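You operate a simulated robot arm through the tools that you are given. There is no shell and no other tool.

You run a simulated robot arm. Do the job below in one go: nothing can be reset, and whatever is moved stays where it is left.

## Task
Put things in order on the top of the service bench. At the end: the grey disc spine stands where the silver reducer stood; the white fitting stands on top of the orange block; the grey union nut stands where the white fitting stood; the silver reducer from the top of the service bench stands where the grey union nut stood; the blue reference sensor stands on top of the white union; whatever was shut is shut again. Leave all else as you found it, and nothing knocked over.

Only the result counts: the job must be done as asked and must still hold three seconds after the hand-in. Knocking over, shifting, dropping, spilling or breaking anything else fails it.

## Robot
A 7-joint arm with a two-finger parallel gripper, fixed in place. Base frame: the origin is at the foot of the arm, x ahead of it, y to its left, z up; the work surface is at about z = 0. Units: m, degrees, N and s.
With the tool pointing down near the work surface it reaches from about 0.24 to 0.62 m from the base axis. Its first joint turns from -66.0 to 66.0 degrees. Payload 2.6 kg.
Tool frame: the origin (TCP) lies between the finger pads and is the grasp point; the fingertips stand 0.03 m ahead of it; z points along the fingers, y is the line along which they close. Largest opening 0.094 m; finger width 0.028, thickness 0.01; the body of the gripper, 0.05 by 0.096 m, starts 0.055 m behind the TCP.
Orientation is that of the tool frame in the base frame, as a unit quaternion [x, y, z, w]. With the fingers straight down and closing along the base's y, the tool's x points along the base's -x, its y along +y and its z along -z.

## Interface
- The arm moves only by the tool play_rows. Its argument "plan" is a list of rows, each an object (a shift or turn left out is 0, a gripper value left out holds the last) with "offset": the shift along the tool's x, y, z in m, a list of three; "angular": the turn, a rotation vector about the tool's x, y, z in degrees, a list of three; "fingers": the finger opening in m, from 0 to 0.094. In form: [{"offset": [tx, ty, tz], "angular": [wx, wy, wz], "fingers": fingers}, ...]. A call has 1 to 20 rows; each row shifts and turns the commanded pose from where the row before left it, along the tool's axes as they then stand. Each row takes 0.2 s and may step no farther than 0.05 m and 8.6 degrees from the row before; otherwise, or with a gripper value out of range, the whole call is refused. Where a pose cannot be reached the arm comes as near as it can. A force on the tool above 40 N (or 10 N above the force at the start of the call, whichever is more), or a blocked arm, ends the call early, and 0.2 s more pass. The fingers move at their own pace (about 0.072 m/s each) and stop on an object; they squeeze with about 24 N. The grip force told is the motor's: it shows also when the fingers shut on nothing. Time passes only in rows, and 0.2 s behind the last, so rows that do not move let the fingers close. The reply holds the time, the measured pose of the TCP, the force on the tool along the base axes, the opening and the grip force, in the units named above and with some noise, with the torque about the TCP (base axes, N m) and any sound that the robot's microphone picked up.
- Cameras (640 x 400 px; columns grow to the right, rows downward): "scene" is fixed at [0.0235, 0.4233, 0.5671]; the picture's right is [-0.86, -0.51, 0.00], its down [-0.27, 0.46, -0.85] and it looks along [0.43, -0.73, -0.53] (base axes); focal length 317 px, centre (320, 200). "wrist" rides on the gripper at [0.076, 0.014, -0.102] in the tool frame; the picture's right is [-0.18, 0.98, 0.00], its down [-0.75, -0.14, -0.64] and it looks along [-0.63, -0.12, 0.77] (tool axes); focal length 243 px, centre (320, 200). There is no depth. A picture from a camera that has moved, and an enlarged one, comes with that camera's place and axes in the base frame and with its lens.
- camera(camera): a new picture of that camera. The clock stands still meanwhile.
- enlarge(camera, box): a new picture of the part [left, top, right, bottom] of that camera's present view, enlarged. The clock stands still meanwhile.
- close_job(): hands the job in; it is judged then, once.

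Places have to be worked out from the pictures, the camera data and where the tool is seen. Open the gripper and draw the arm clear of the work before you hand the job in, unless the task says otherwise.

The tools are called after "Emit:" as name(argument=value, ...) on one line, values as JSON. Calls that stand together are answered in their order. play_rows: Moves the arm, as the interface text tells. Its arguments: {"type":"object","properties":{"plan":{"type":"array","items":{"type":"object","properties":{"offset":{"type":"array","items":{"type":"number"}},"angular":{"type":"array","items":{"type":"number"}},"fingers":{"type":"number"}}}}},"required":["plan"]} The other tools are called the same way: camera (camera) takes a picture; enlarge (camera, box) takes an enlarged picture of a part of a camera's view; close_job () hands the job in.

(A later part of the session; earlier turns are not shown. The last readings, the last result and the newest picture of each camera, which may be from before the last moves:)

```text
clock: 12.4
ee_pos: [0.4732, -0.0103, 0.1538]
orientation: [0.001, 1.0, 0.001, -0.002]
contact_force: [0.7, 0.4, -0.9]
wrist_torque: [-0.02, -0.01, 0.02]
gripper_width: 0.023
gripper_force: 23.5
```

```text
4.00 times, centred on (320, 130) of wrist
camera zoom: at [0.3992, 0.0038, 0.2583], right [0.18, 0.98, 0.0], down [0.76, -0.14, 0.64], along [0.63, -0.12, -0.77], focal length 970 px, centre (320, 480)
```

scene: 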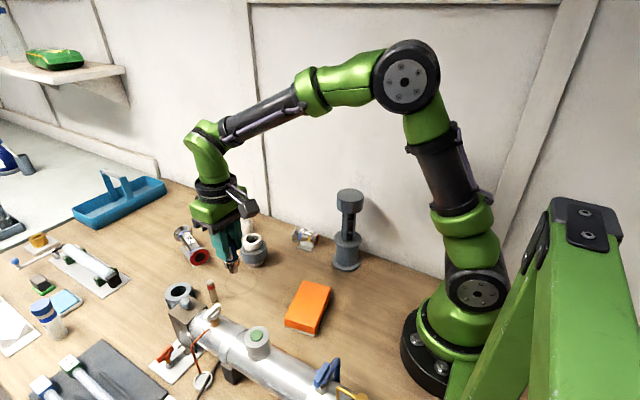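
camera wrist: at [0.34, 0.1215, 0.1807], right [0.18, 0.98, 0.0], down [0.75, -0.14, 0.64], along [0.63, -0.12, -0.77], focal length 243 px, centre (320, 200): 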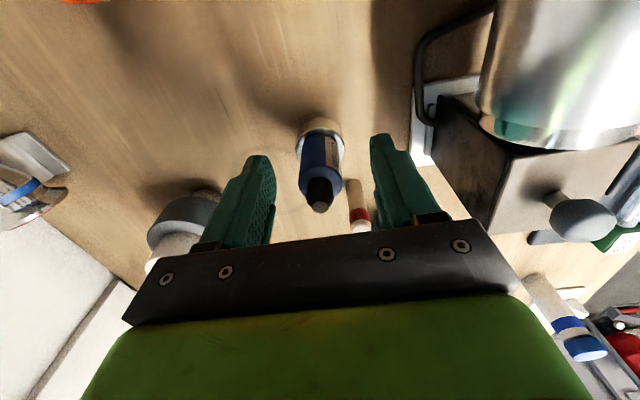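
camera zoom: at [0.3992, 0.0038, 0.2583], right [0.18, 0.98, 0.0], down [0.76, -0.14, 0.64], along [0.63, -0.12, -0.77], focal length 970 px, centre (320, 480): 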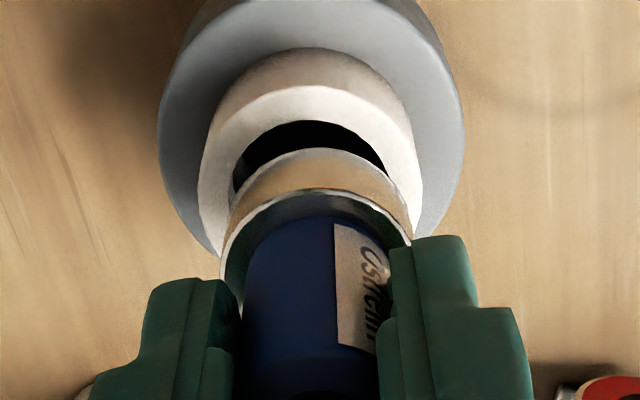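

The load is off and the sensor sits at the union's top, centred on it. I open the fingers slowly and check that it stays upright.

Emit:
play_rows(plan=[{"offset": [0, 0, 0.0007]}, {"fingers": 0.026}, {"fingers": 0.03}, {"fingers": 0.04}, {"fingers": 0.05}, {"offset": [0, 0, 0]}])

Emit:
enlarge(camera="scene", box=[205, 200, 301, 260])

Emit:
enlarge(camera="wrist", box=[240, 80, 400, 180])

```text
clock: 13.8
ee_pos: [0.4723, -0.0105, 0.156]
orientation: [0.0, 1.0, -0.001, -0.001]
contact_force: [0.7, 0.6, -0.5]
wrist_torque: [0.01, -0.04, -0.03]
gripper_width: 0.0498
gripper_force: 0.1
```

```text
6.67 times, centred on (253, 230) of scene
camera zoom: at [0.0235, 0.4233, 0.5671], right [-0.86, -0.51, 0.0], down [-0.27, 0.46, -0.85], along [0.43, -0.73, -0.53], focal length 2114 px, centre (767, 0)
```

zoom: 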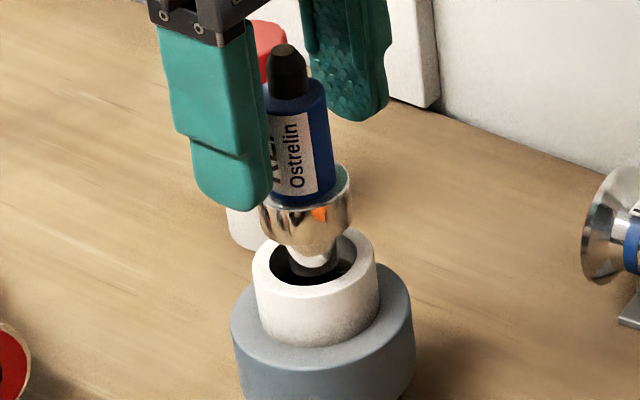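

```text
4.00 times, centred on (320, 130) of wrist
camera zoom: at [0.399, 0.0033, 0.2585], right [0.18, 0.98, 0.0], down [0.75, -0.14, 0.64], along [0.63, -0.12, -0.77], focal length 970 px, centre (320, 480)
```

zoom: 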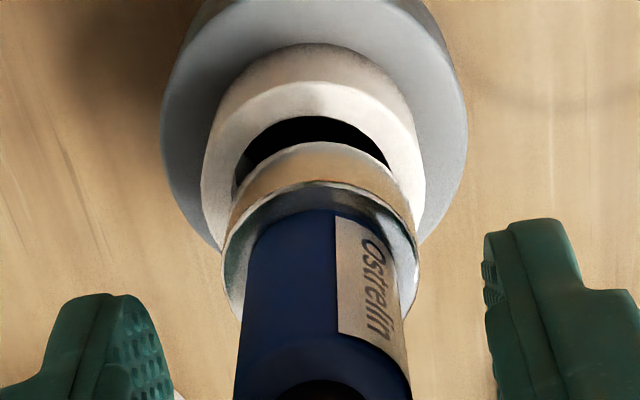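

The sensor stands on the union. I retreat straight up and then move toward the white fitting for a closer look.

Emit:
play_rows(plan=[{"offset": [0, 0, -0.015]}, {"offset": [0, 0, -0.025]}, {"offset": [0, 0, -0.03]}, {"offset": [0, 0, -0.03]}, {"offset": [-0.01, -0.02, 0], "fingers": 0.07}, {"offset": [-0.01, -0.03, 0]}, {"offset": [0, 0, 0]}])

Emit:
camera(camera="wrist")

Emit:
enlarge(camera="wrist", box=[256, 60, 416, 160])

Emit:
enlarge(camera="wrist", box=[190, 0, 350, 100])

Emit:
camera(camera="scene")

Emit:
enlarge(camera="scene", box=[260, 270, 356, 340])

```text
clock: 15.4
ee_pos: [0.4914, -0.062, 0.2569]
orientation: [0.0, 1.0, 0.0, 0.0]
contact_force: [-0.5, -0.3, 0.1]
wrist_torque: [0.03, -0.01, -0.05]
gripper_width: 0.0698
gripper_force: 0.1
```

```text
taken
camera wrist: at [0.4179, -0.0471, 0.3587], right [0.18, 0.98, 0.0], down [0.75, -0.14, 0.64], along [0.63, -0.12, -0.77], focal length 243 px, centre (320, 200)
```

wrist: 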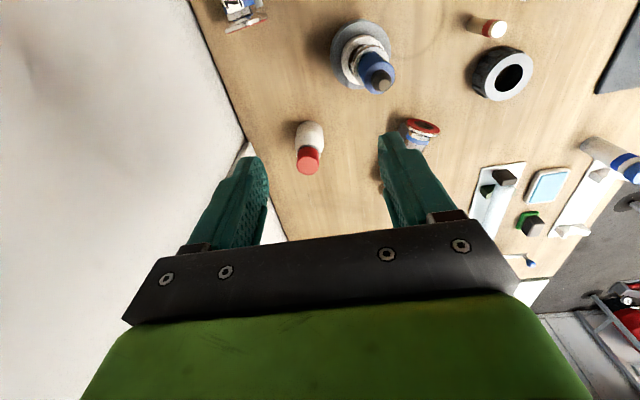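

```text
4.00 times, centred on (336, 110) of wrist
camera zoom: at [0.4179, -0.0471, 0.3587], right [0.18, 0.98, 0.0], down [0.75, -0.14, 0.64], along [0.63, -0.12, -0.77], focal length 970 px, centre (256, 560)
```

zoom: 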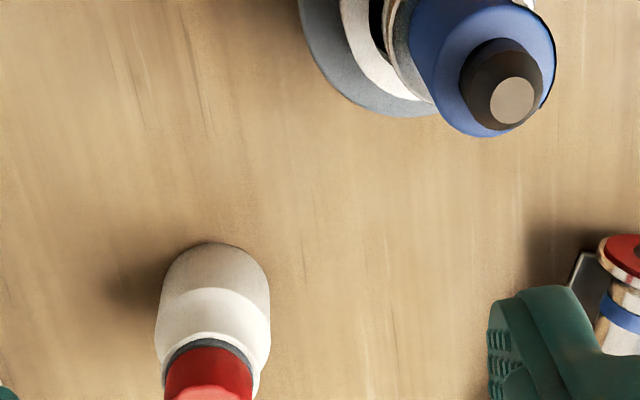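

```text
4.00 times, centred on (270, 50) of wrist
camera zoom: at [0.4179, -0.0471, 0.3587], right [0.18, 0.98, 0.0], down [0.75, -0.14, 0.64], along [0.63, -0.12, -0.77], focal length 970 px, centre (520, 800)
```

zoom: 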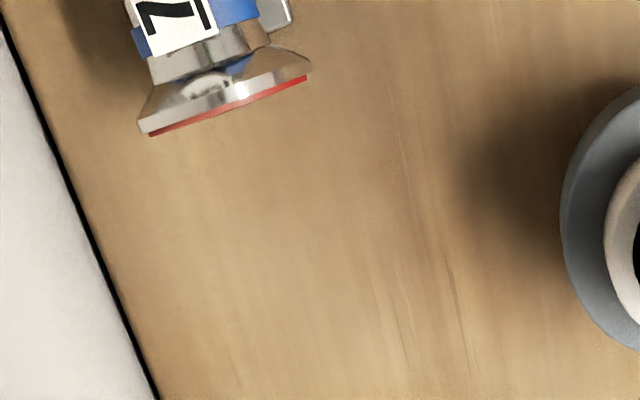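

```text
taken
```

scene: 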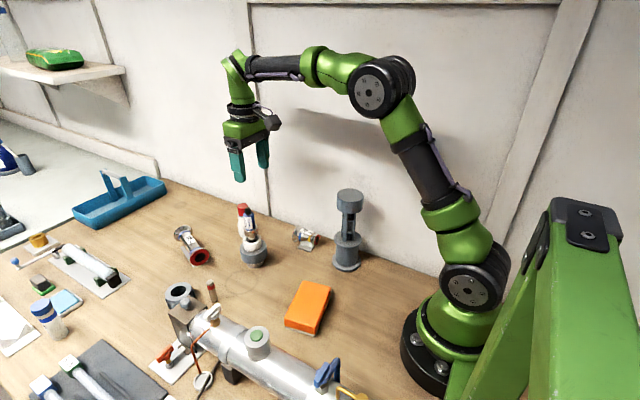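

```text
5.71 times, centred on (308, 305) of scene
camera zoom: at [0.0235, 0.4233, 0.5671], right [-0.86, -0.51, 0.0], down [-0.27, 0.46, -0.85], along [0.43, -0.73, -0.53], focal length 1812 px, centre (389, -400)
```

zoom: 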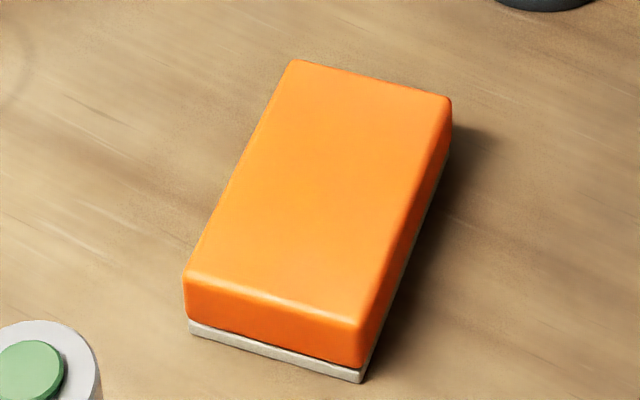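

The orange block's top is about 64 x 104 mm at z 0.032, centred near (0.274, 0.047). Two views agree on the fitting's base at about (0.5765, -0.0925), diameter about 44 mm and height about 0.096. I move above the fitting and check the alignment.

Emit:
play_rows(plan=[{"offset": [-0.0277, -0.0105, 0]}, {"offset": [-0.0277, -0.0105, 0]}, {"offset": [-0.0276, -0.0105, 0]}, {"offset": [0, 0, 0.03]}, {"offset": [0, 0, 0.03]}, {"offset": [0, 0, 0.025]}, {"offset": [0, 0, 0]}])

Emit:
camera(camera="wrist")

Emit:
enlarge(camera="wrist", box=[240, 90, 400, 190])

Emit:
enlarge(camera="scene", box=[192, 180, 288, 240])

```text
clock: 17.0
ee_pos: [0.5665, -0.0865, 0.1695]
orientation: [0.0, 1.0, 0.0, 0.0]
contact_force: [-0.2, -0.4, -0.4]
wrist_torque: [0.01, -0.03, 0.02]
gripper_width: 0.0699
gripper_force: 0.1
out of reach, approached as far as the arm can: row 3
```

```text
taken
camera wrist: at [0.4913, -0.0734, 0.2714], right [0.18, 0.98, 0.0], down [0.75, -0.14, 0.64], along [0.63, -0.12, -0.77], focal length 243 px, centre (320, 200)
```

wrist: 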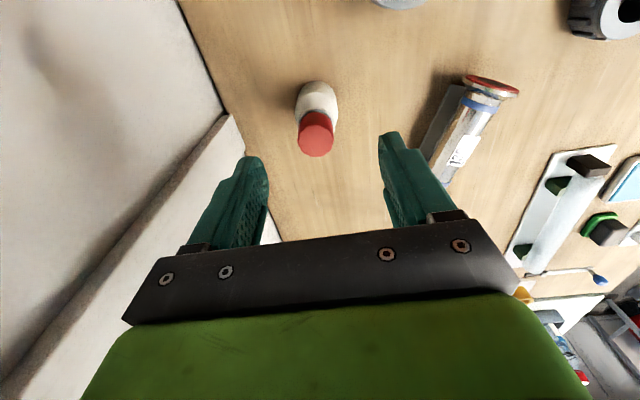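

```text
4.00 times, centred on (320, 140) of wrist
camera zoom: at [0.4913, -0.0734, 0.2714], right [0.18, 0.98, 0.0], down [0.75, -0.14, 0.64], along [0.63, -0.12, -0.77], focal length 970 px, centre (320, 440)
```

zoom: 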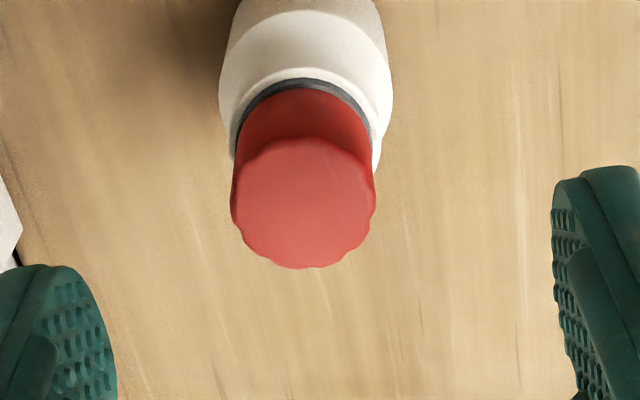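

```text
6.67 times, centred on (240, 210) of scene
camera zoom: at [0.0235, 0.4233, 0.5671], right [-0.86, -0.51, 0.0], down [-0.27, 0.46, -0.85], along [0.43, -0.73, -0.53], focal length 2114 px, centre (853, 133)
```

zoom: 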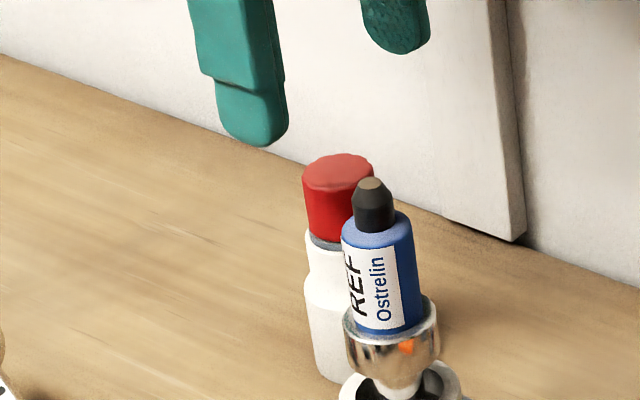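

The arm ran short of reach at the higher z, so it stopped about 9 mm short of the fitting axis at (0.5765, -0.092). I lower while shifting the remainder.

Emit:
play_rows(plan=[{"offset": [0, 0, 0.025]}, {"offset": [-0.005, -0.0025, 0.005]}, {"offset": [-0.0045, -0.0023, 0]}, {"offset": [0, 0, 0]}])

Emit:
enlarge(camera="wrist", box=[240, 90, 400, 190])

Emit:
enlarge(camera="scene", box=[192, 180, 288, 240])

```text
clock: 18.0
ee_pos: [0.576, -0.094, 0.1389]
orientation: [0.0, 1.0, 0.0, 0.0]
contact_force: [1.0, 0.2, 0.0]
wrist_torque: [-0.02, 0.0, 0.0]
gripper_width: 0.0699
gripper_force: 0.1
```

```text
4.00 times, centred on (320, 140) of wrist
camera zoom: at [0.5014, -0.0798, 0.2426], right [0.18, 0.98, 0.0], down [0.75, -0.14, 0.64], along [0.63, -0.12, -0.77], focal length 970 px, centre (320, 440)
```

zoom: 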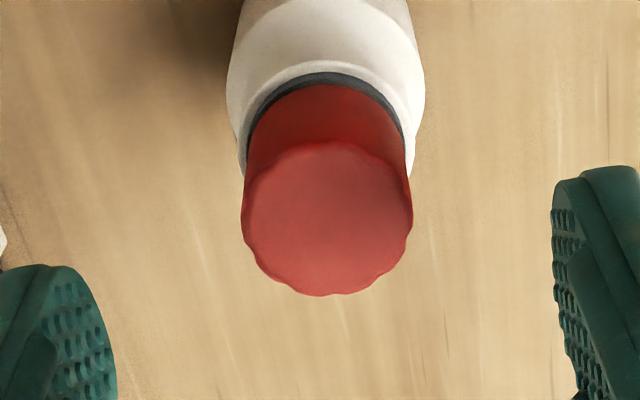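

```text
6.67 times, centred on (240, 210) of scene
camera zoom: at [0.0235, 0.4233, 0.5671], right [-0.86, -0.51, 0.0], down [-0.27, 0.46, -0.85], along [0.43, -0.73, -0.53], focal length 2114 px, centre (853, 133)
```

zoom: 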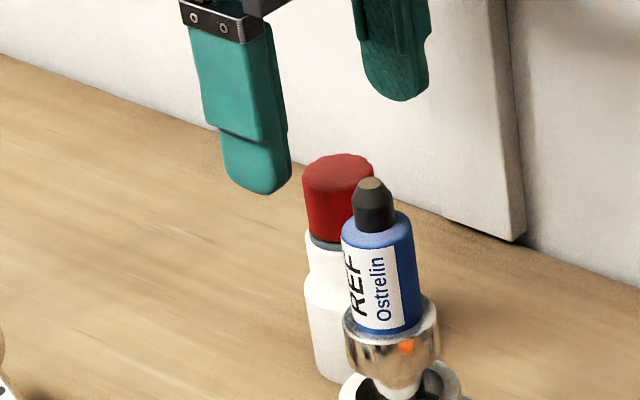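

The cap is centred to within about 1.5 mm. I nudge +y and descend to a TCP z of about 0.05 to grip the lower white body.

Emit:
play_rows(plan=[{"offset": [0, 0.0015, 0.02]}, {"offset": [0, 0, 0.025]}, {"offset": [0, 0, 0.025]}, {"offset": [0, 0, 0.02]}, {"offset": [0, 0, 0]}])

Emit:
enlarge(camera="wrist", box=[240, 120, 400, 220])

Emit:
enlarge(camera="scene", box=[192, 180, 288, 240])

```text
clock: 19.2
ee_pos: [0.576, -0.093, 0.0514]
orientation: [0.0, 1.0, 0.0, 0.0]
contact_force: [0.6, 0.3, 0.2]
wrist_torque: [0.0, 0.01, 0.0]
gripper_width: 0.0699
gripper_force: 0.0
```

```text
4.00 times, centred on (320, 170) of wrist
camera zoom: at [0.502, -0.0784, 0.1552], right [0.18, 0.98, 0.0], down [0.75, -0.14, 0.64], along [0.63, -0.12, -0.77], focal length 970 px, centre (320, 320)
```

zoom: 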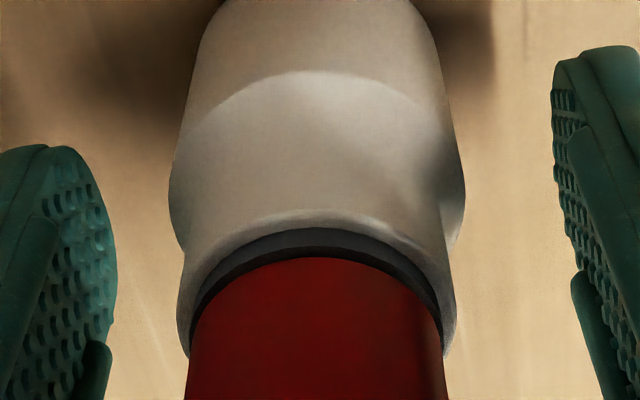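

```text
6.67 times, centred on (240, 210) of scene
camera zoom: at [0.0235, 0.4233, 0.5671], right [-0.86, -0.51, 0.0], down [-0.27, 0.46, -0.85], along [0.43, -0.73, -0.53], focal length 2114 px, centre (853, 133)
```

zoom: 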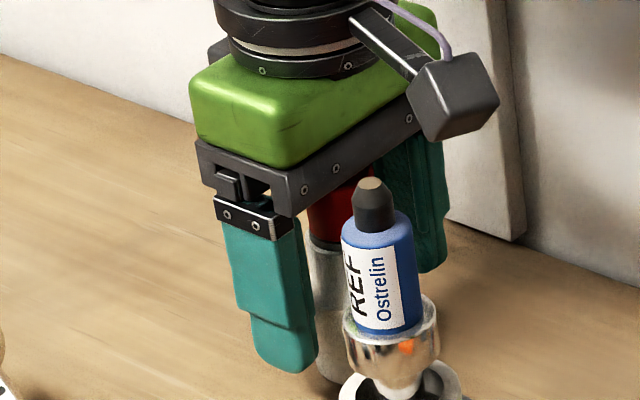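

The fitting is centred between the fingers and the cap clears the palm. I close on the lower body.

Emit:
play_rows(plan=[{"fingers": 0.055}, {"fingers": 0.045}, {"fingers": 0.036}, {"fingers": 0.036}, {"fingers": 0.036}])

Emit:
enlarge(camera="wrist", box=[240, 120, 400, 220])

```text
clock: 20.4
ee_pos: [0.5771, -0.0934, 0.0525]
orientation: [0.0, 1.0, 0.0, 0.001]
contact_force: [-0.4, -1.1, -0.3]
wrist_torque: [0.01, -0.01, 0.05]
gripper_width: 0.0403
gripper_force: 23.9
```

```text
4.00 times, centred on (320, 170) of wrist
camera zoom: at [0.502, -0.0784, 0.1555], right [0.18, 0.98, 0.0], down [0.75, -0.14, 0.64], along [0.63, -0.12, -0.77], focal length 970 px, centre (320, 320)
```

zoom: 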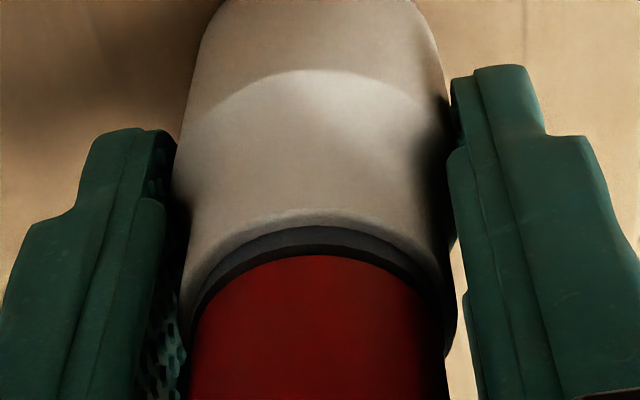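

Gripped at 40 mm. I lift straight up, then pull back toward the base while rising so as to stay clear of the sensor on the union.

Emit:
play_rows(plan=[{"offset": [0, 0, -0.01]}, {"offset": [0, 0, -0.02]}, {"offset": [0, 0, -0.03]}, {"offset": [0, 0, -0.03]}, {"offset": [0.024, 0, -0.02]}, {"offset": [0.024, 0, -0.03]}, {"offset": [0.024, 0, -0.03]}, {"offset": [0.024, 0, -0.03]}, {"offset": [0, 0, 0]}])

Emit:
camera(camera="scene")

Emit:
camera(camera="wrist")

```text
clock: 22.4
ee_pos: [0.4791, -0.0933, 0.2532]
orientation: [0.0, 1.0, 0.0, 0.0]
contact_force: [-0.3, 0.5, -0.9]
wrist_torque: [0.02, -0.04, -0.02]
gripper_width: 0.0404
gripper_force: 24.4
```

```text
taken
```

scene: 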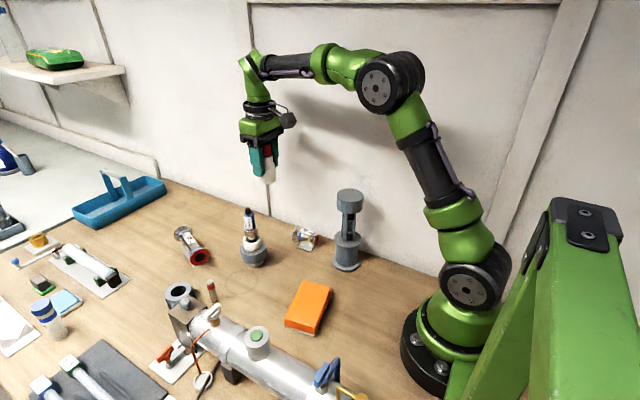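

```text
taken
camera wrist: at [0.4044, -0.0794, 0.3565], right [0.18, 0.98, 0.0], down [0.75, -0.14, 0.64], along [0.63, -0.12, -0.77], focal length 243 px, centre (320, 200)
```

wrist: 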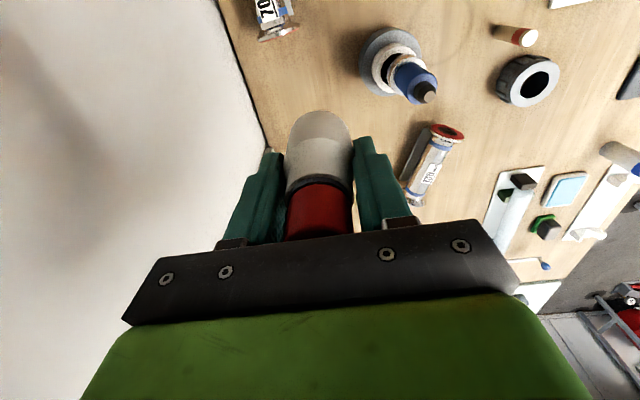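

The fitting is held upright with the whole assembly intact. I carry it at this height over to the orange block.

Emit:
play_rows(plan=[{"offset": [0.0294, 0.02, 0]}, {"offset": [0.0294, 0.02, 0]}, {"offset": [0.0294, 0.02, 0]}, {"offset": [0.0294, 0.02, 0]}, {"offset": [0.0294, 0.02, 0]}, {"offset": [0.0294, 0.02, 0]}, {"offset": [0.0294, 0.02, 0]}, {"offset": [0, 0, 0]}])

Emit:
camera(camera="scene")

Emit:
camera(camera="wrist")

```text
clock: 24.2
ee_pos: [0.2724, 0.0476, 0.2527]
orientation: [0.0, 1.0, 0.0, 0.0]
contact_force: [-0.4, 0.0, -1.8]
wrist_torque: [-0.01, 0.02, -0.01]
gripper_width: 0.0402
gripper_force: 24.1
```

```text
taken
```

scene: 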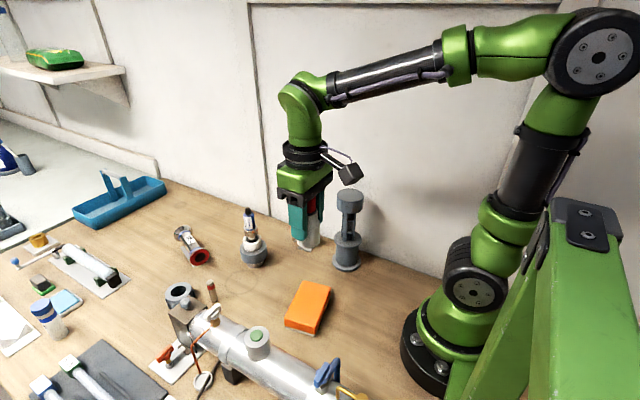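

```text
taken
camera wrist: at [0.1975, 0.063, 0.3552], right [0.18, 0.98, 0.0], down [0.75, -0.14, 0.64], along [0.63, -0.12, -0.77], focal length 243 px, centre (320, 200)
```

wrist: 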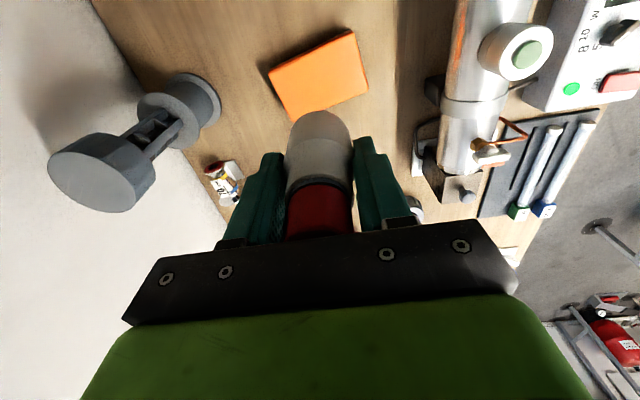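

Both views put the block centre at about (0.2765, 0.046), nearly under the fitting. I lower most of the way and check.

Emit:
play_rows(plan=[{"offset": [-0.002, -0.001, 0.03]}, {"offset": [0, 0, 0.035]}, {"offset": [0, 0, 0.035]}, {"offset": [0, 0, 0.03]}, {"offset": [0, 0, 0.02]}, {"offset": [0, 0, 0]}])

Emit:
enlarge(camera="scene", box=[250, 240, 378, 330])

Emit:
camera(camera="wrist")

```text
clock: 25.6
ee_pos: [0.2776, 0.0459, 0.0997]
orientation: [0.0, 1.0, 0.0, 0.0]
contact_force: [-0.1, -1.1, -0.7]
wrist_torque: [-0.02, -0.02, -0.04]
gripper_width: 0.0405
gripper_force: 23.6
```

```text
4.44 times, centred on (314, 285) of scene
camera zoom: at [0.0235, 0.4233, 0.5671], right [-0.86, -0.51, 0.0], down [-0.27, 0.46, -0.85], along [0.43, -0.73, -0.53], focal length 1409 px, centre (347, -178)
```

zoom: 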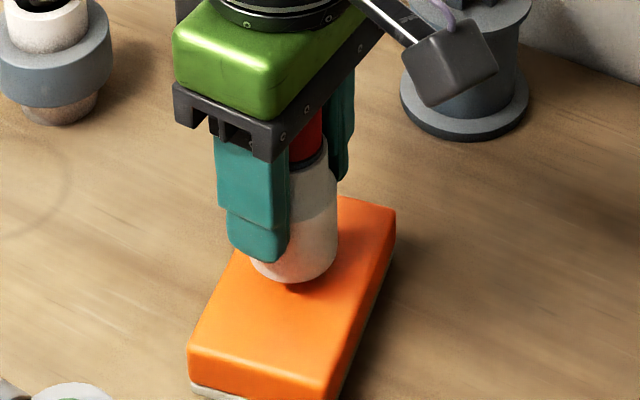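

```text
taken
camera wrist: at [0.2043, 0.0597, 0.2032], right [0.18, 0.98, 0.0], down [0.75, -0.14, 0.64], along [0.63, -0.12, -0.77], focal length 243 px, centre (320, 200)
```

wrist: 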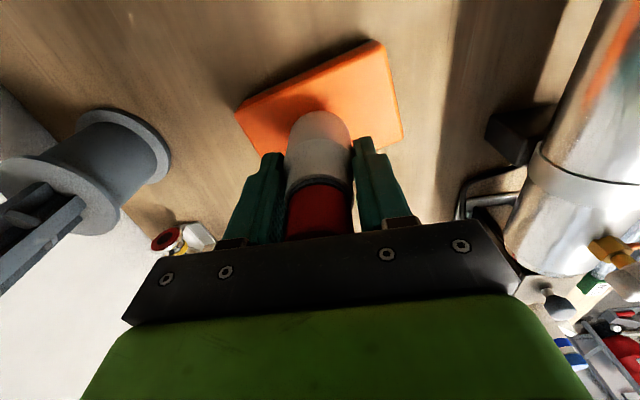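

The fitting is right above the block's middle, with about 17 mm to go. I lower the last part in small steps.

Emit:
play_rows(plan=[{"offset": [0, 0, 0.008]}, {"offset": [0, 0, 0.004]}, {"offset": [0, 0, 0.002]}, {"offset": [0, 0, 0]}])

```text
clock: 26.6
ee_pos: [0.277, 0.0468, 0.086]
orientation: [0.001, 1.0, 0.0, 0.0]
contact_force: [-0.1, 0.6, 0.9]
wrist_torque: [0.01, -0.04, -0.02]
gripper_width: 0.0402
gripper_force: 23.7
```

There is no contact yet, so I continue down in 1.5 mm steps.

Emit:
play_rows(plan=[{"offset": [0, 0, 0.0015]}, {"offset": [0, 0, 0]}])

Emit:
play_rows(plan=[{"offset": [0, 0, 0.0015]}, {"offset": [0, 0, 0]}])

Emit:
enlarge(camera="scene", box=[274, 270, 338, 310])

```text
clock: 27.2
ee_pos: [0.2765, 0.0475, 0.0859]
orientation: [0.0, 1.0, 0.0, 0.001]
contact_force: [-3.4, 1.2, 24.0]
wrist_torque: [0.07, 0.19, 0.0]
gripper_width: 0.0404
gripper_force: 24.9
```

```text
clock: 27.8
ee_pos: [0.2785, 0.0471, 0.0841]
orientation: [0.0, 1.0, 0.0, 0.002]
contact_force: [-0.1, 6.8, 24.2]
wrist_torque: [0.24, -0.04, 0.04]
gripper_width: 0.0405
gripper_force: 24.0
```

```text
10.00 times, centred on (306, 290) of scene
camera zoom: at [0.0234, 0.4233, 0.5671], right [-0.86, -0.51, 0.0], down [-0.27, 0.46, -0.85], along [0.43, -0.73, -0.53], focal length 3170 px, centre (460, -700)
```

zoom: 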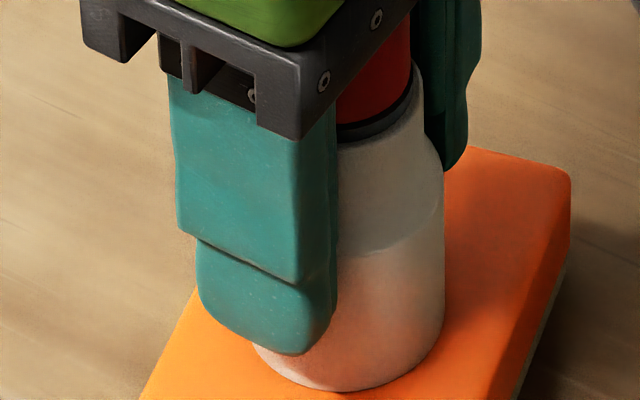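

Contact is clear at 24 N, and the fitting stands on the block. I back off about 2 mm to unload.

Emit:
play_rows(plan=[{"offset": [0, 0, -0.001]}, {"offset": [0, 0, -0.0008]}, {"offset": [0, 0, 0]}])

```text
clock: 28.6
ee_pos: [0.2751, 0.0461, 0.0849]
orientation: [0.0, 1.0, -0.001, -0.001]
contact_force: [-0.4, -0.1, -0.4]
wrist_torque: [-0.02, 0.0, -0.01]
gripper_width: 0.0404
gripper_force: 24.2
```

The load is off. I open slowly and check that the fitting stands by itself.

Emit:
play_rows(plan=[{"offset": [0, 0, 0.0004]}, {"fingers": 0.043}, {"fingers": 0.048}, {"fingers": 0.058}, {"fingers": 0.068}, {"offset": [0, 0, 0]}])

Emit:
enlarge(camera="scene", box=[250, 240, 378, 330])

```text
clock: 30.0
ee_pos: [0.2753, 0.045, 0.0857]
orientation: [-0.001, 1.0, 0.001, 0.0]
contact_force: [0.1, -0.3, 0.3]
wrist_torque: [0.0, 0.0, 0.01]
gripper_width: 0.0681
gripper_force: 0.0
```

```text
4.44 times, centred on (314, 285) of scene
camera zoom: at [0.0235, 0.4233, 0.5671], right [-0.86, -0.51, 0.0], down [-0.27, 0.46, -0.85], along [0.43, -0.73, -0.53], focal length 1409 px, centre (347, -178)
```

zoom: 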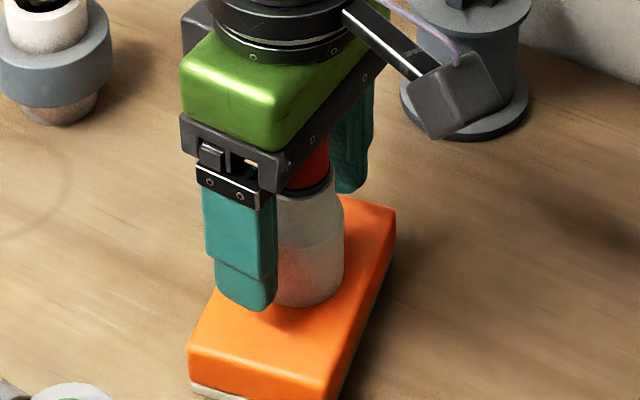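

The fitting stands on the block. I retreat upward and head over to view the union nut.

Emit:
play_rows(plan=[{"offset": [0, 0, -0.02]}, {"offset": [0, 0, -0.03]}, {"offset": [0, 0, -0.04]}, {"offset": [0, 0, -0.04]}, {"offset": [-0.03, 0.014, 0], "fingers": 0.085}, {"offset": [-0.03, 0.014, 0]}, {"offset": [-0.03, 0.014, 0]}, {"offset": [-0.03, 0.014, 0]}, {"offset": [-0.03, 0.014, 0]}, {"offset": [-0.03, 0.014, 0]}, {"offset": [0, 0, 0]}])

Emit:
camera(camera="wrist")

Emit:
enlarge(camera="wrist", box=[270, 50, 430, 150])

Emit:
camera(camera="scene")

Emit:
enlarge(camera="scene", box=[150, 265, 230, 315])

```text
clock: 32.4
ee_pos: [0.455, 0.1291, 0.2142]
orientation: [0.0, 1.0, 0.0, 0.0]
contact_force: [0.3, -0.3, -0.2]
wrist_torque: [0.02, -0.02, 0.01]
gripper_width: 0.085
gripper_force: 0.0
```

```text
taken
camera wrist: at [0.3812, 0.1444, 0.3163], right [0.18, 0.98, 0.0], down [0.75, -0.14, 0.64], along [0.63, -0.12, -0.77], focal length 243 px, centre (320, 200)
```

wrist: 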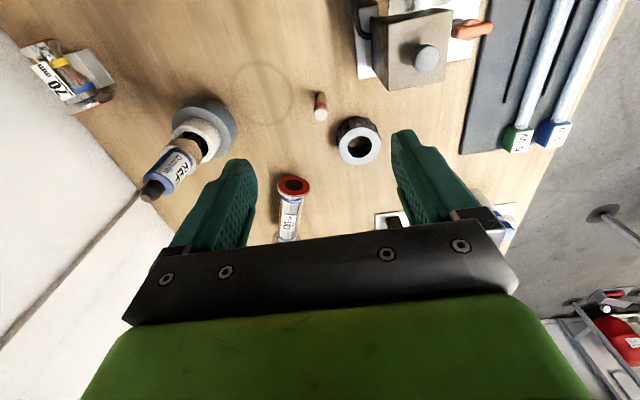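

```text
4.00 times, centred on (350, 100) of wrist
camera zoom: at [0.3812, 0.1444, 0.3163], right [0.18, 0.98, 0.0], down [0.75, -0.14, 0.64], along [0.63, -0.12, -0.77], focal length 970 px, centre (200, 600)
```

zoom: 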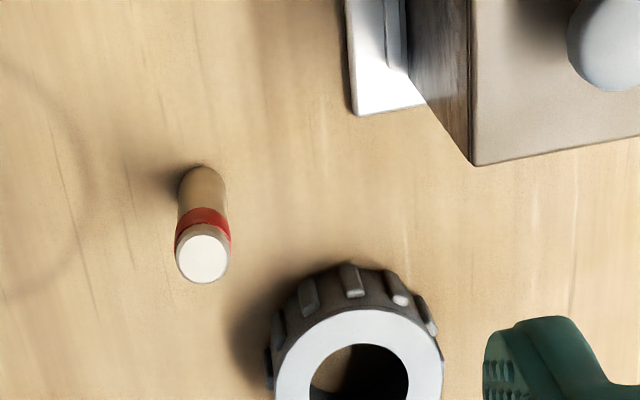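

```text
taken
```

scene: 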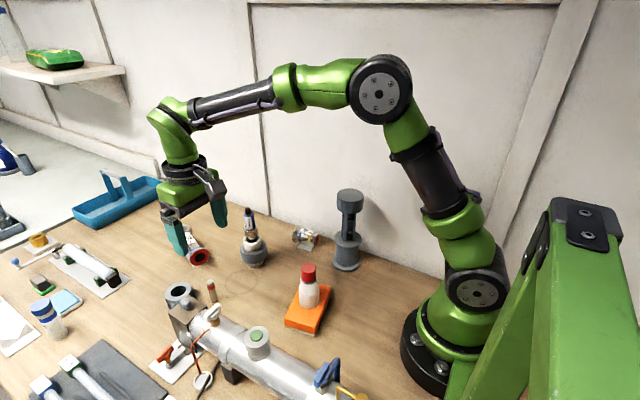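

```text
8.00 times, centred on (190, 290) of scene
camera zoom: at [0.0235, 0.4233, 0.5671], right [-0.86, -0.51, 0.0], down [-0.27, 0.46, -0.85], along [0.43, -0.73, -0.53], focal length 2536 px, centre (1360, -520)
```

zoom: 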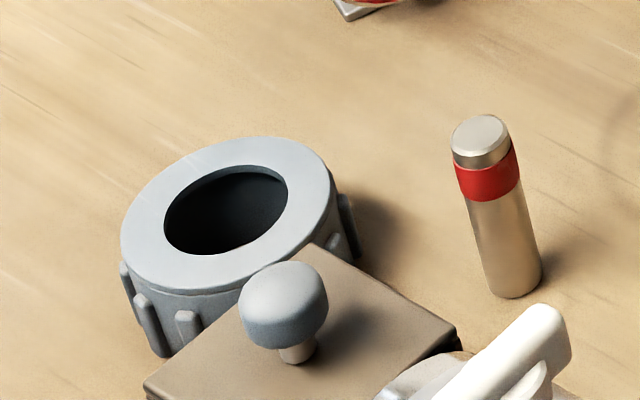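

The nut is at about (0.534, 0.1675) with its top at z 0.033, and the box corner and knob stand near where the camera bracket would pass. I move over the nut and yaw about 17° so the bracket stays clear of the knob.

Emit:
play_rows(plan=[{"offset": [-0.0258, 0.0125, 0]}, {"offset": [-0.0258, 0.0125, 0]}, {"offset": [-0.0259, 0.0125, 0]}, {"offset": [0, 0, 0.02], "angular": [0, 0, -8.5]}, {"offset": [0, 0, 0.025], "angular": [0, 0, -8.5]}, {"offset": [0, 0, 0.025]}, {"offset": [0, 0, 0]}])

Emit:
camera(camera="wrist")

Emit:
enlarge(camera="wrist", box=[240, 80, 400, 180])

Emit:
enlarge(camera="scene", box=[130, 230, 258, 310])

```text
clock: 34.0
ee_pos: [0.5338, 0.1687, 0.1445]
orientation: [-0.148, 0.989, 0.0, 0.0]
contact_force: [-0.2, 0.4, -0.7]
wrist_torque: [0.03, 0.02, 0.01]
gripper_width: 0.0849
gripper_force: 0.1
```

```text
taken
camera wrist: at [0.4585, 0.1605, 0.2466], right [-0.11, 0.99, 0.0], down [0.76, 0.09, 0.64], along [0.64, 0.07, -0.77], focal length 243 px, centre (320, 200)
```

wrist: 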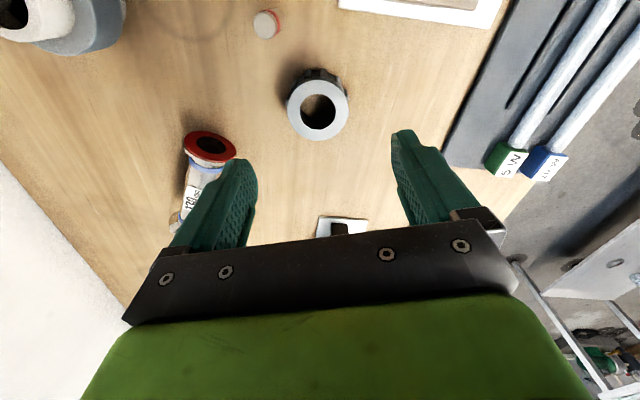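

```text
4.00 times, centred on (320, 130) of wrist
camera zoom: at [0.4585, 0.1605, 0.2466], right [-0.11, 0.99, 0.0], down [0.76, 0.09, 0.64], along [0.64, 0.07, -0.77], focal length 970 px, centre (320, 480)
```

zoom: 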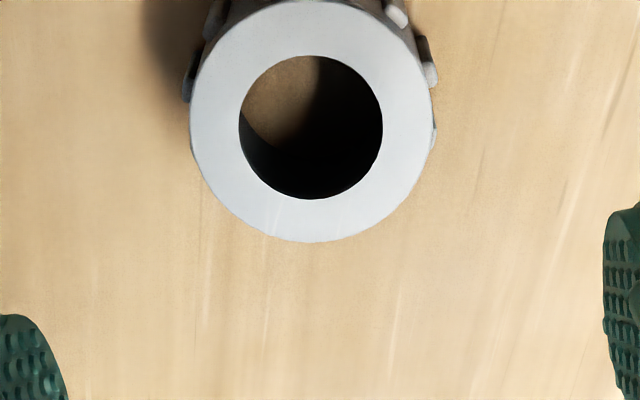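

```text
5.00 times, centred on (194, 270) of scene
camera zoom: at [0.0235, 0.4233, 0.5671], right [-0.86, -0.51, 0.0], down [-0.27, 0.46, -0.85], along [0.43, -0.73, -0.53], focal length 1585 px, centre (950, -150)
```

zoom: 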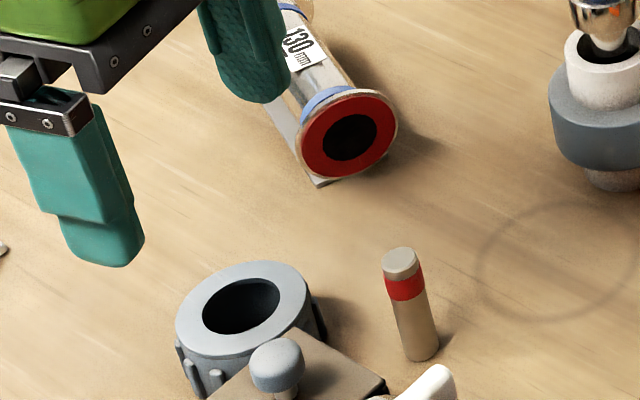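

The nut is a true ring, about 2 mm off centre in tool y. I correct that and descend to a TCP z of about 0.036.

Emit:
play_rows(plan=[{"offset": [-0.0006, -0.0022, 0.03]}, {"offset": [0, 0, 0.03]}, {"offset": [0, 0, 0.025]}, {"offset": [0, 0, 0.014]}, {"offset": [0, 0, 0.009]}, {"offset": [0, 0, 0]}])

Emit:
enlarge(camera="wrist", box=[220, 80, 420, 205])

Emit:
enlarge(camera="scene", box=[130, 240, 258, 320])

```text
clock: 35.4
ee_pos: [0.5361, 0.1644, 0.0378]
orientation: [-0.148, 0.989, 0.0, 0.001]
contact_force: [0.7, 0.3, -0.4]
wrist_torque: [0.03, 0.02, -0.01]
gripper_width: 0.0848
gripper_force: 0.0
```

```text
3.20 times, centred on (320, 142) of wrist
camera zoom: at [0.4611, 0.1558, 0.14], right [-0.11, 0.99, 0.0], down [0.76, 0.09, 0.64], along [0.64, 0.07, -0.77], focal length 776 px, centre (320, 384)
```

zoom: 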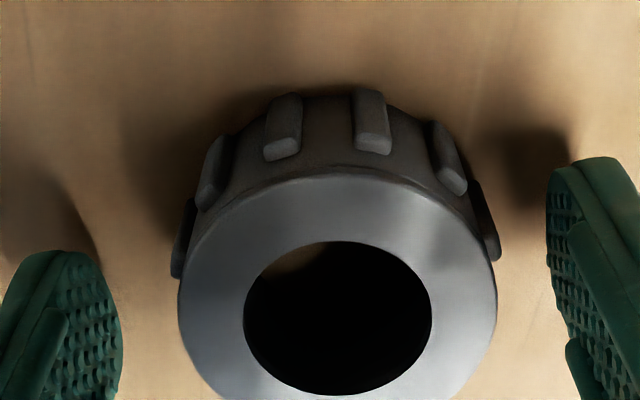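

```text
5.00 times, centred on (194, 280) of scene
camera zoom: at [0.0235, 0.4233, 0.5671], right [-0.86, -0.51, 0.0], down [-0.27, 0.46, -0.85], along [0.43, -0.73, -0.53], focal length 1585 px, centre (950, -200)
```

zoom: 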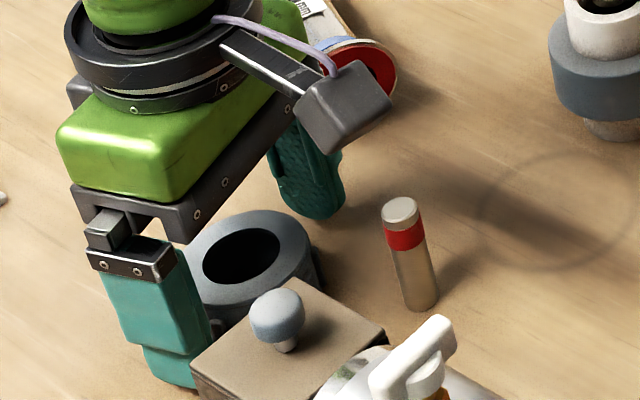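

The nut is about 1.3 mm toward +y of the finger midline. I nudge over and close on it.

Emit:
play_rows(plan=[{"offset": [0, 0.0013, 0]}, {"fingers": 0.07}, {"fingers": 0.058}, {"fingers": 0.048}, {"fingers": 0.048}, {"fingers": 0.048}])

Emit:
enlarge(camera="wrist", box=[220, 80, 420, 205])

```text
clock: 36.8
ee_pos: [0.5355, 0.1662, 0.0386]
orientation: [-0.148, 0.989, 0.0, 0.001]
contact_force: [-0.1, -0.6, 0.7]
wrist_torque: [0.03, -0.03, 0.02]
gripper_width: 0.0522
gripper_force: 24.2
```

```text
3.20 times, centred on (320, 142) of wrist
camera zoom: at [0.4604, 0.157, 0.1408], right [-0.11, 0.99, 0.0], down [0.76, 0.09, 0.64], along [0.64, 0.07, -0.77], focal length 776 px, centre (320, 384)
```

zoom: 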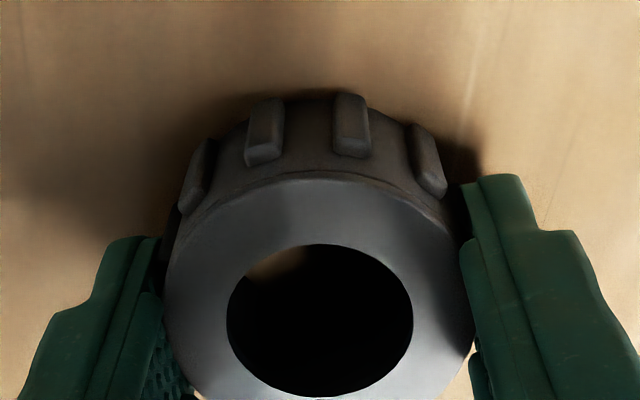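

The nut is gripped at 52 mm, and its original axis was about (0.5335, 0.168). I lift it, undo the yaw, and traverse at z 0.15 toward the fitting's old spot.

Emit:
play_rows(plan=[{"offset": [0, 0, -0.01]}, {"offset": [0, 0, -0.03]}, {"offset": [0, 0, -0.035]}, {"offset": [0, 0, -0.0375]}, {"angular": [0, 0, 8.5]}, {"angular": [0, 0, 8.5]}, {"offset": [-0.0029, -0.0367, 0]}, {"offset": [-0.0029, -0.0367, 0]}, {"offset": [-0.0029, -0.0367, 0]}, {"offset": [-0.0029, -0.0367, 0]}, {"offset": [-0.0029, -0.0367, 0]}, {"offset": [-0.0029, -0.0367, 0]}, {"offset": [-0.0029, -0.0367, 0]}, {"offset": [0, 0, 0]}])

Emit:
camera(camera="scene")

Emit:
camera(camera="wrist")

```text
clock: 39.8
ee_pos: [0.5561, -0.0896, 0.1491]
orientation: [0.0, 1.0, 0.0, -0.001]
contact_force: [0.0, 0.5, -1.1]
wrist_torque: [0.0, 0.0, 0.01]
gripper_width: 0.0522
gripper_force: 23.6
```

```text
taken
```

scene: 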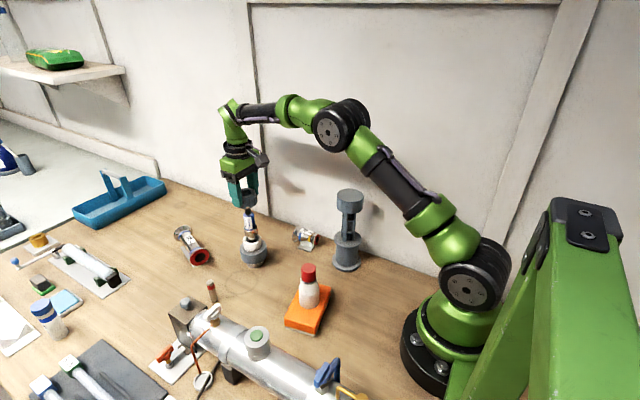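

```text
taken
camera wrist: at [0.4813, -0.0761, 0.2514], right [0.18, 0.98, 0.0], down [0.75, -0.14, 0.64], along [0.63, -0.12, -0.77], focal length 243 px, centre (320, 200)
```

wrist: 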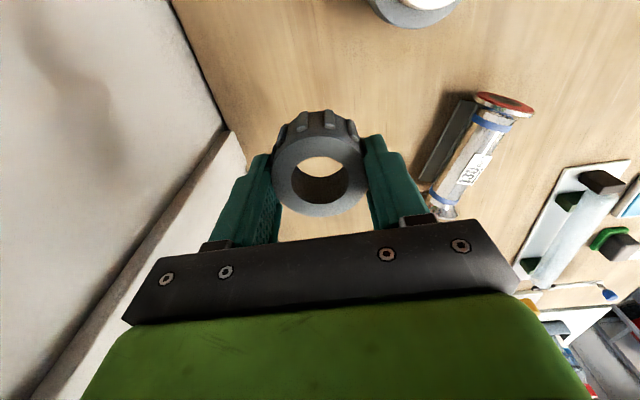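

The nut is held well. I descend while moving out the last 2 cm to the fitting's old spot.

Emit:
play_rows(plan=[{"offset": [0, 0, 0.03]}, {"offset": [-0.011, -0.0013, 0.01]}, {"offset": [-0.011, -0.0013, 0.01]}, {"offset": [0, 0, 0.03]}, {"offset": [0, 0, 0.02]}, {"offset": [0, 0, 0]}])

Emit:
enlarge(camera="scene", box=[205, 190, 301, 250])

Emit:
camera(camera="wrist")

```text
clock: 41.2
ee_pos: [0.5761, -0.094, 0.0511]
orientation: [0.0, 1.0, 0.0, 0.0]
contact_force: [-0.1, -0.5, -0.2]
wrist_torque: [0.0, -0.02, 0.0]
gripper_width: 0.0523
gripper_force: 23.7
```

```text
6.67 times, centred on (253, 220) of scene
camera zoom: at [0.0235, 0.4233, 0.5671], right [-0.86, -0.51, 0.0], down [-0.27, 0.46, -0.85], along [0.43, -0.73, -0.53], focal length 2114 px, centre (767, 67)
```

zoom: 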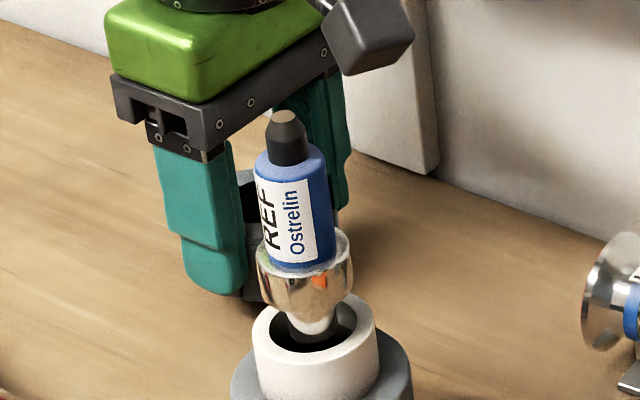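

```text
taken
camera wrist: at [0.5018, -0.0791, 0.1545], right [0.18, 0.98, 0.0], down [0.75, -0.14, 0.64], along [0.63, -0.12, -0.77], focal length 243 px, centre (320, 200)
```

wrist: 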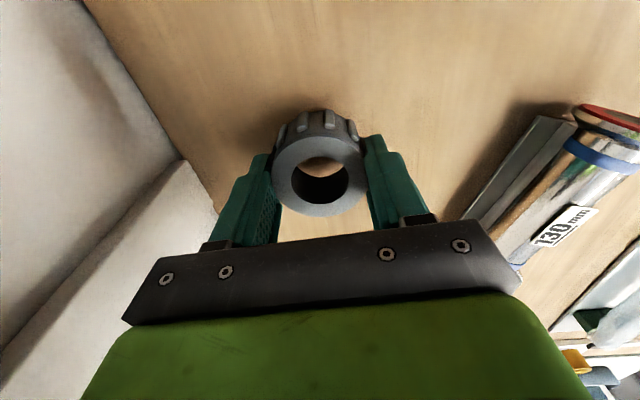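

The position matches the fitting's old spot. I lower the nut onto the bench.

Emit:
play_rows(plan=[{"offset": [0, 0, 0.006]}, {"offset": [0, 0, 0.004]}, {"offset": [0, 0, 0.0015]}, {"offset": [0, 0, 0]}])

```text
clock: 42.2
ee_pos: [0.5769, -0.0934, 0.0378]
orientation: [0.001, 1.0, 0.001, 0.001]
contact_force: [0.2, 0.9, 0.2]
wrist_torque: [0.01, 0.03, -0.02]
gripper_width: 0.052
gripper_force: 23.8
```

Emit:
play_rows(plan=[{"offset": [0, 0, 0.001]}, {"offset": [0, 0, 0]}])

```text
clock: 42.8
ee_pos: [0.5776, -0.0937, 0.0379]
orientation: [-0.001, 1.0, 0.0, 0.0]
contact_force: [-0.4, 0.3, 5.8]
wrist_torque: [0.12, 0.14, -0.04]
gripper_width: 0.052
gripper_force: 24.1
```

The nut now touches the bench lightly, at about 6 N. I release it and retreat straight up.

Emit:
play_rows(plan=[{"fingers": 0.055}, {"fingers": 0.062}, {"fingers": 0.075}, {"fingers": 0.08}, {"offset": [0, 0, -0.02]}, {"offset": [0, 0, -0.04]}, {"offset": [0, 0, -0.04]}, {"offset": [0, 0, 0]}])

Emit:
enlarge(camera="wrist", box=[240, 80, 400, 180])

Emit:
camera(camera="scene")

```text
clock: 44.6
ee_pos: [0.5758, -0.0937, 0.1391]
orientation: [0.0, 1.0, 0.0, 0.0]
contact_force: [-0.6, 0.4, -0.6]
wrist_torque: [0.04, 0.03, 0.01]
gripper_width: 0.0801
gripper_force: 0.1
```

```text
4.00 times, centred on (320, 130) of wrist
camera zoom: at [0.5013, -0.0787, 0.2424], right [0.18, 0.98, 0.0], down [0.75, -0.14, 0.64], along [0.63, -0.12, -0.77], focal length 970 px, centre (320, 480)
```

zoom: 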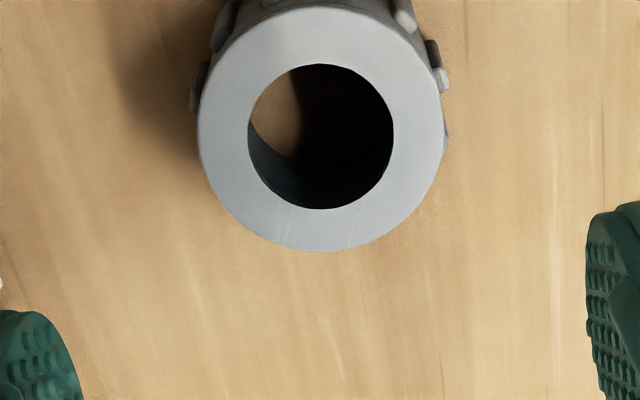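

```text
taken
```

scene: 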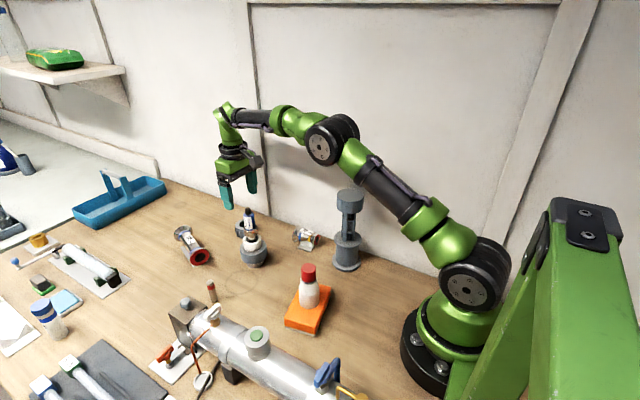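

The nut stands at the fitting's old place, within about 1.5 mm. Next I move back to look closely at the 70 mm reducer near the wall.

Emit:
play_rows(plan=[{"offset": [0.025, 0, -0.02]}, {"offset": [0.03, 0, -0.02]}, {"offset": [0.03, 0, -0.015]}, {"offset": [0.03, 0, -0.01]}, {"offset": [0.025, 0, 0], "fingers": 0.094}, {"offset": [0, 0, 0]}])

Emit:
camera(camera="wrist")

Emit:
enlarge(camera="wrist", box=[200, 0, 360, 100])

Emit:
enlarge(camera="scene", box=[282, 220, 330, 250])

```text
clock: 46.0
ee_pos: [0.4373, -0.0936, 0.2012]
orientation: [0.0, 1.0, 0.0, 0.0]
contact_force: [0.9, -0.2, -0.8]
wrist_torque: [-0.01, 0.0, 0.01]
gripper_width: 0.0942
gripper_force: 0.1
```

```text
taken
camera wrist: at [0.3625, -0.0791, 0.3049], right [0.18, 0.98, 0.0], down [0.75, -0.14, 0.64], along [0.63, -0.12, -0.77], focal length 243 px, centre (320, 200)
```

wrist: 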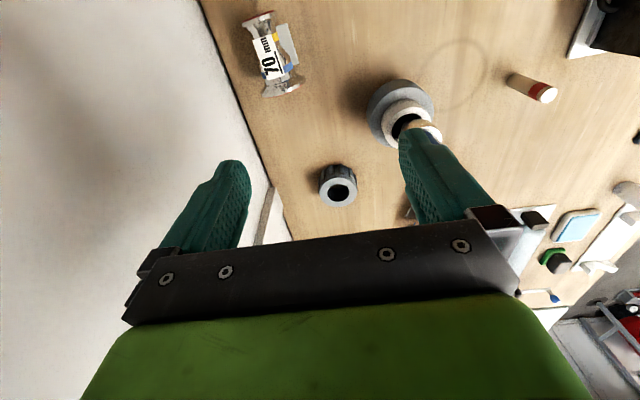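

```text
4.00 times, centred on (280, 50) of wrist
camera zoom: at [0.3625, -0.0791, 0.3049], right [0.18, 0.98, 0.0], down [0.75, -0.14, 0.64], along [0.63, -0.12, -0.77], focal length 970 px, centre (480, 800)
```

zoom: 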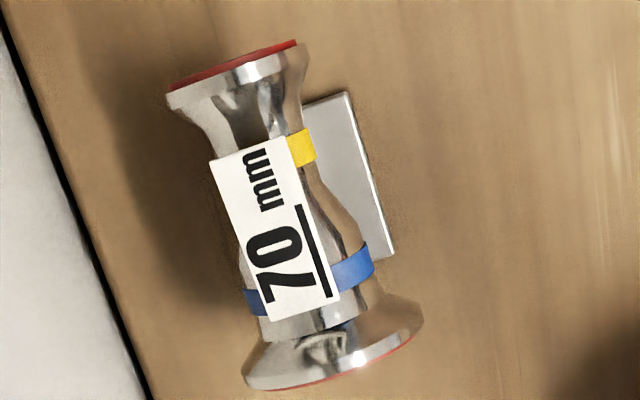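

```text
13.33 times, centred on (306, 235) of scene
camera zoom: at [0.0235, 0.4233, 0.5671], right [-0.86, -0.51, 0.0], down [-0.27, 0.46, -0.85], along [0.43, -0.73, -0.53], focal length 4227 px, centre (507, -267)
```

zoom: 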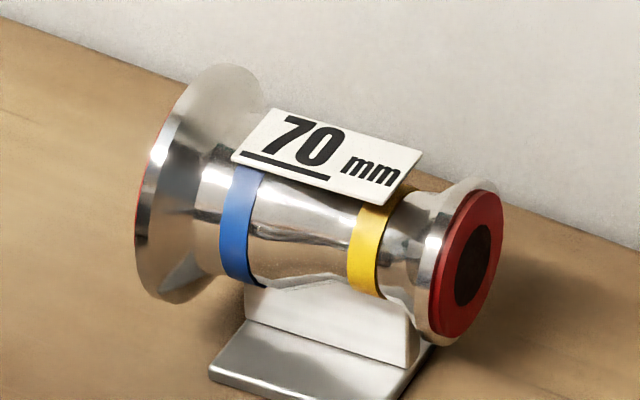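

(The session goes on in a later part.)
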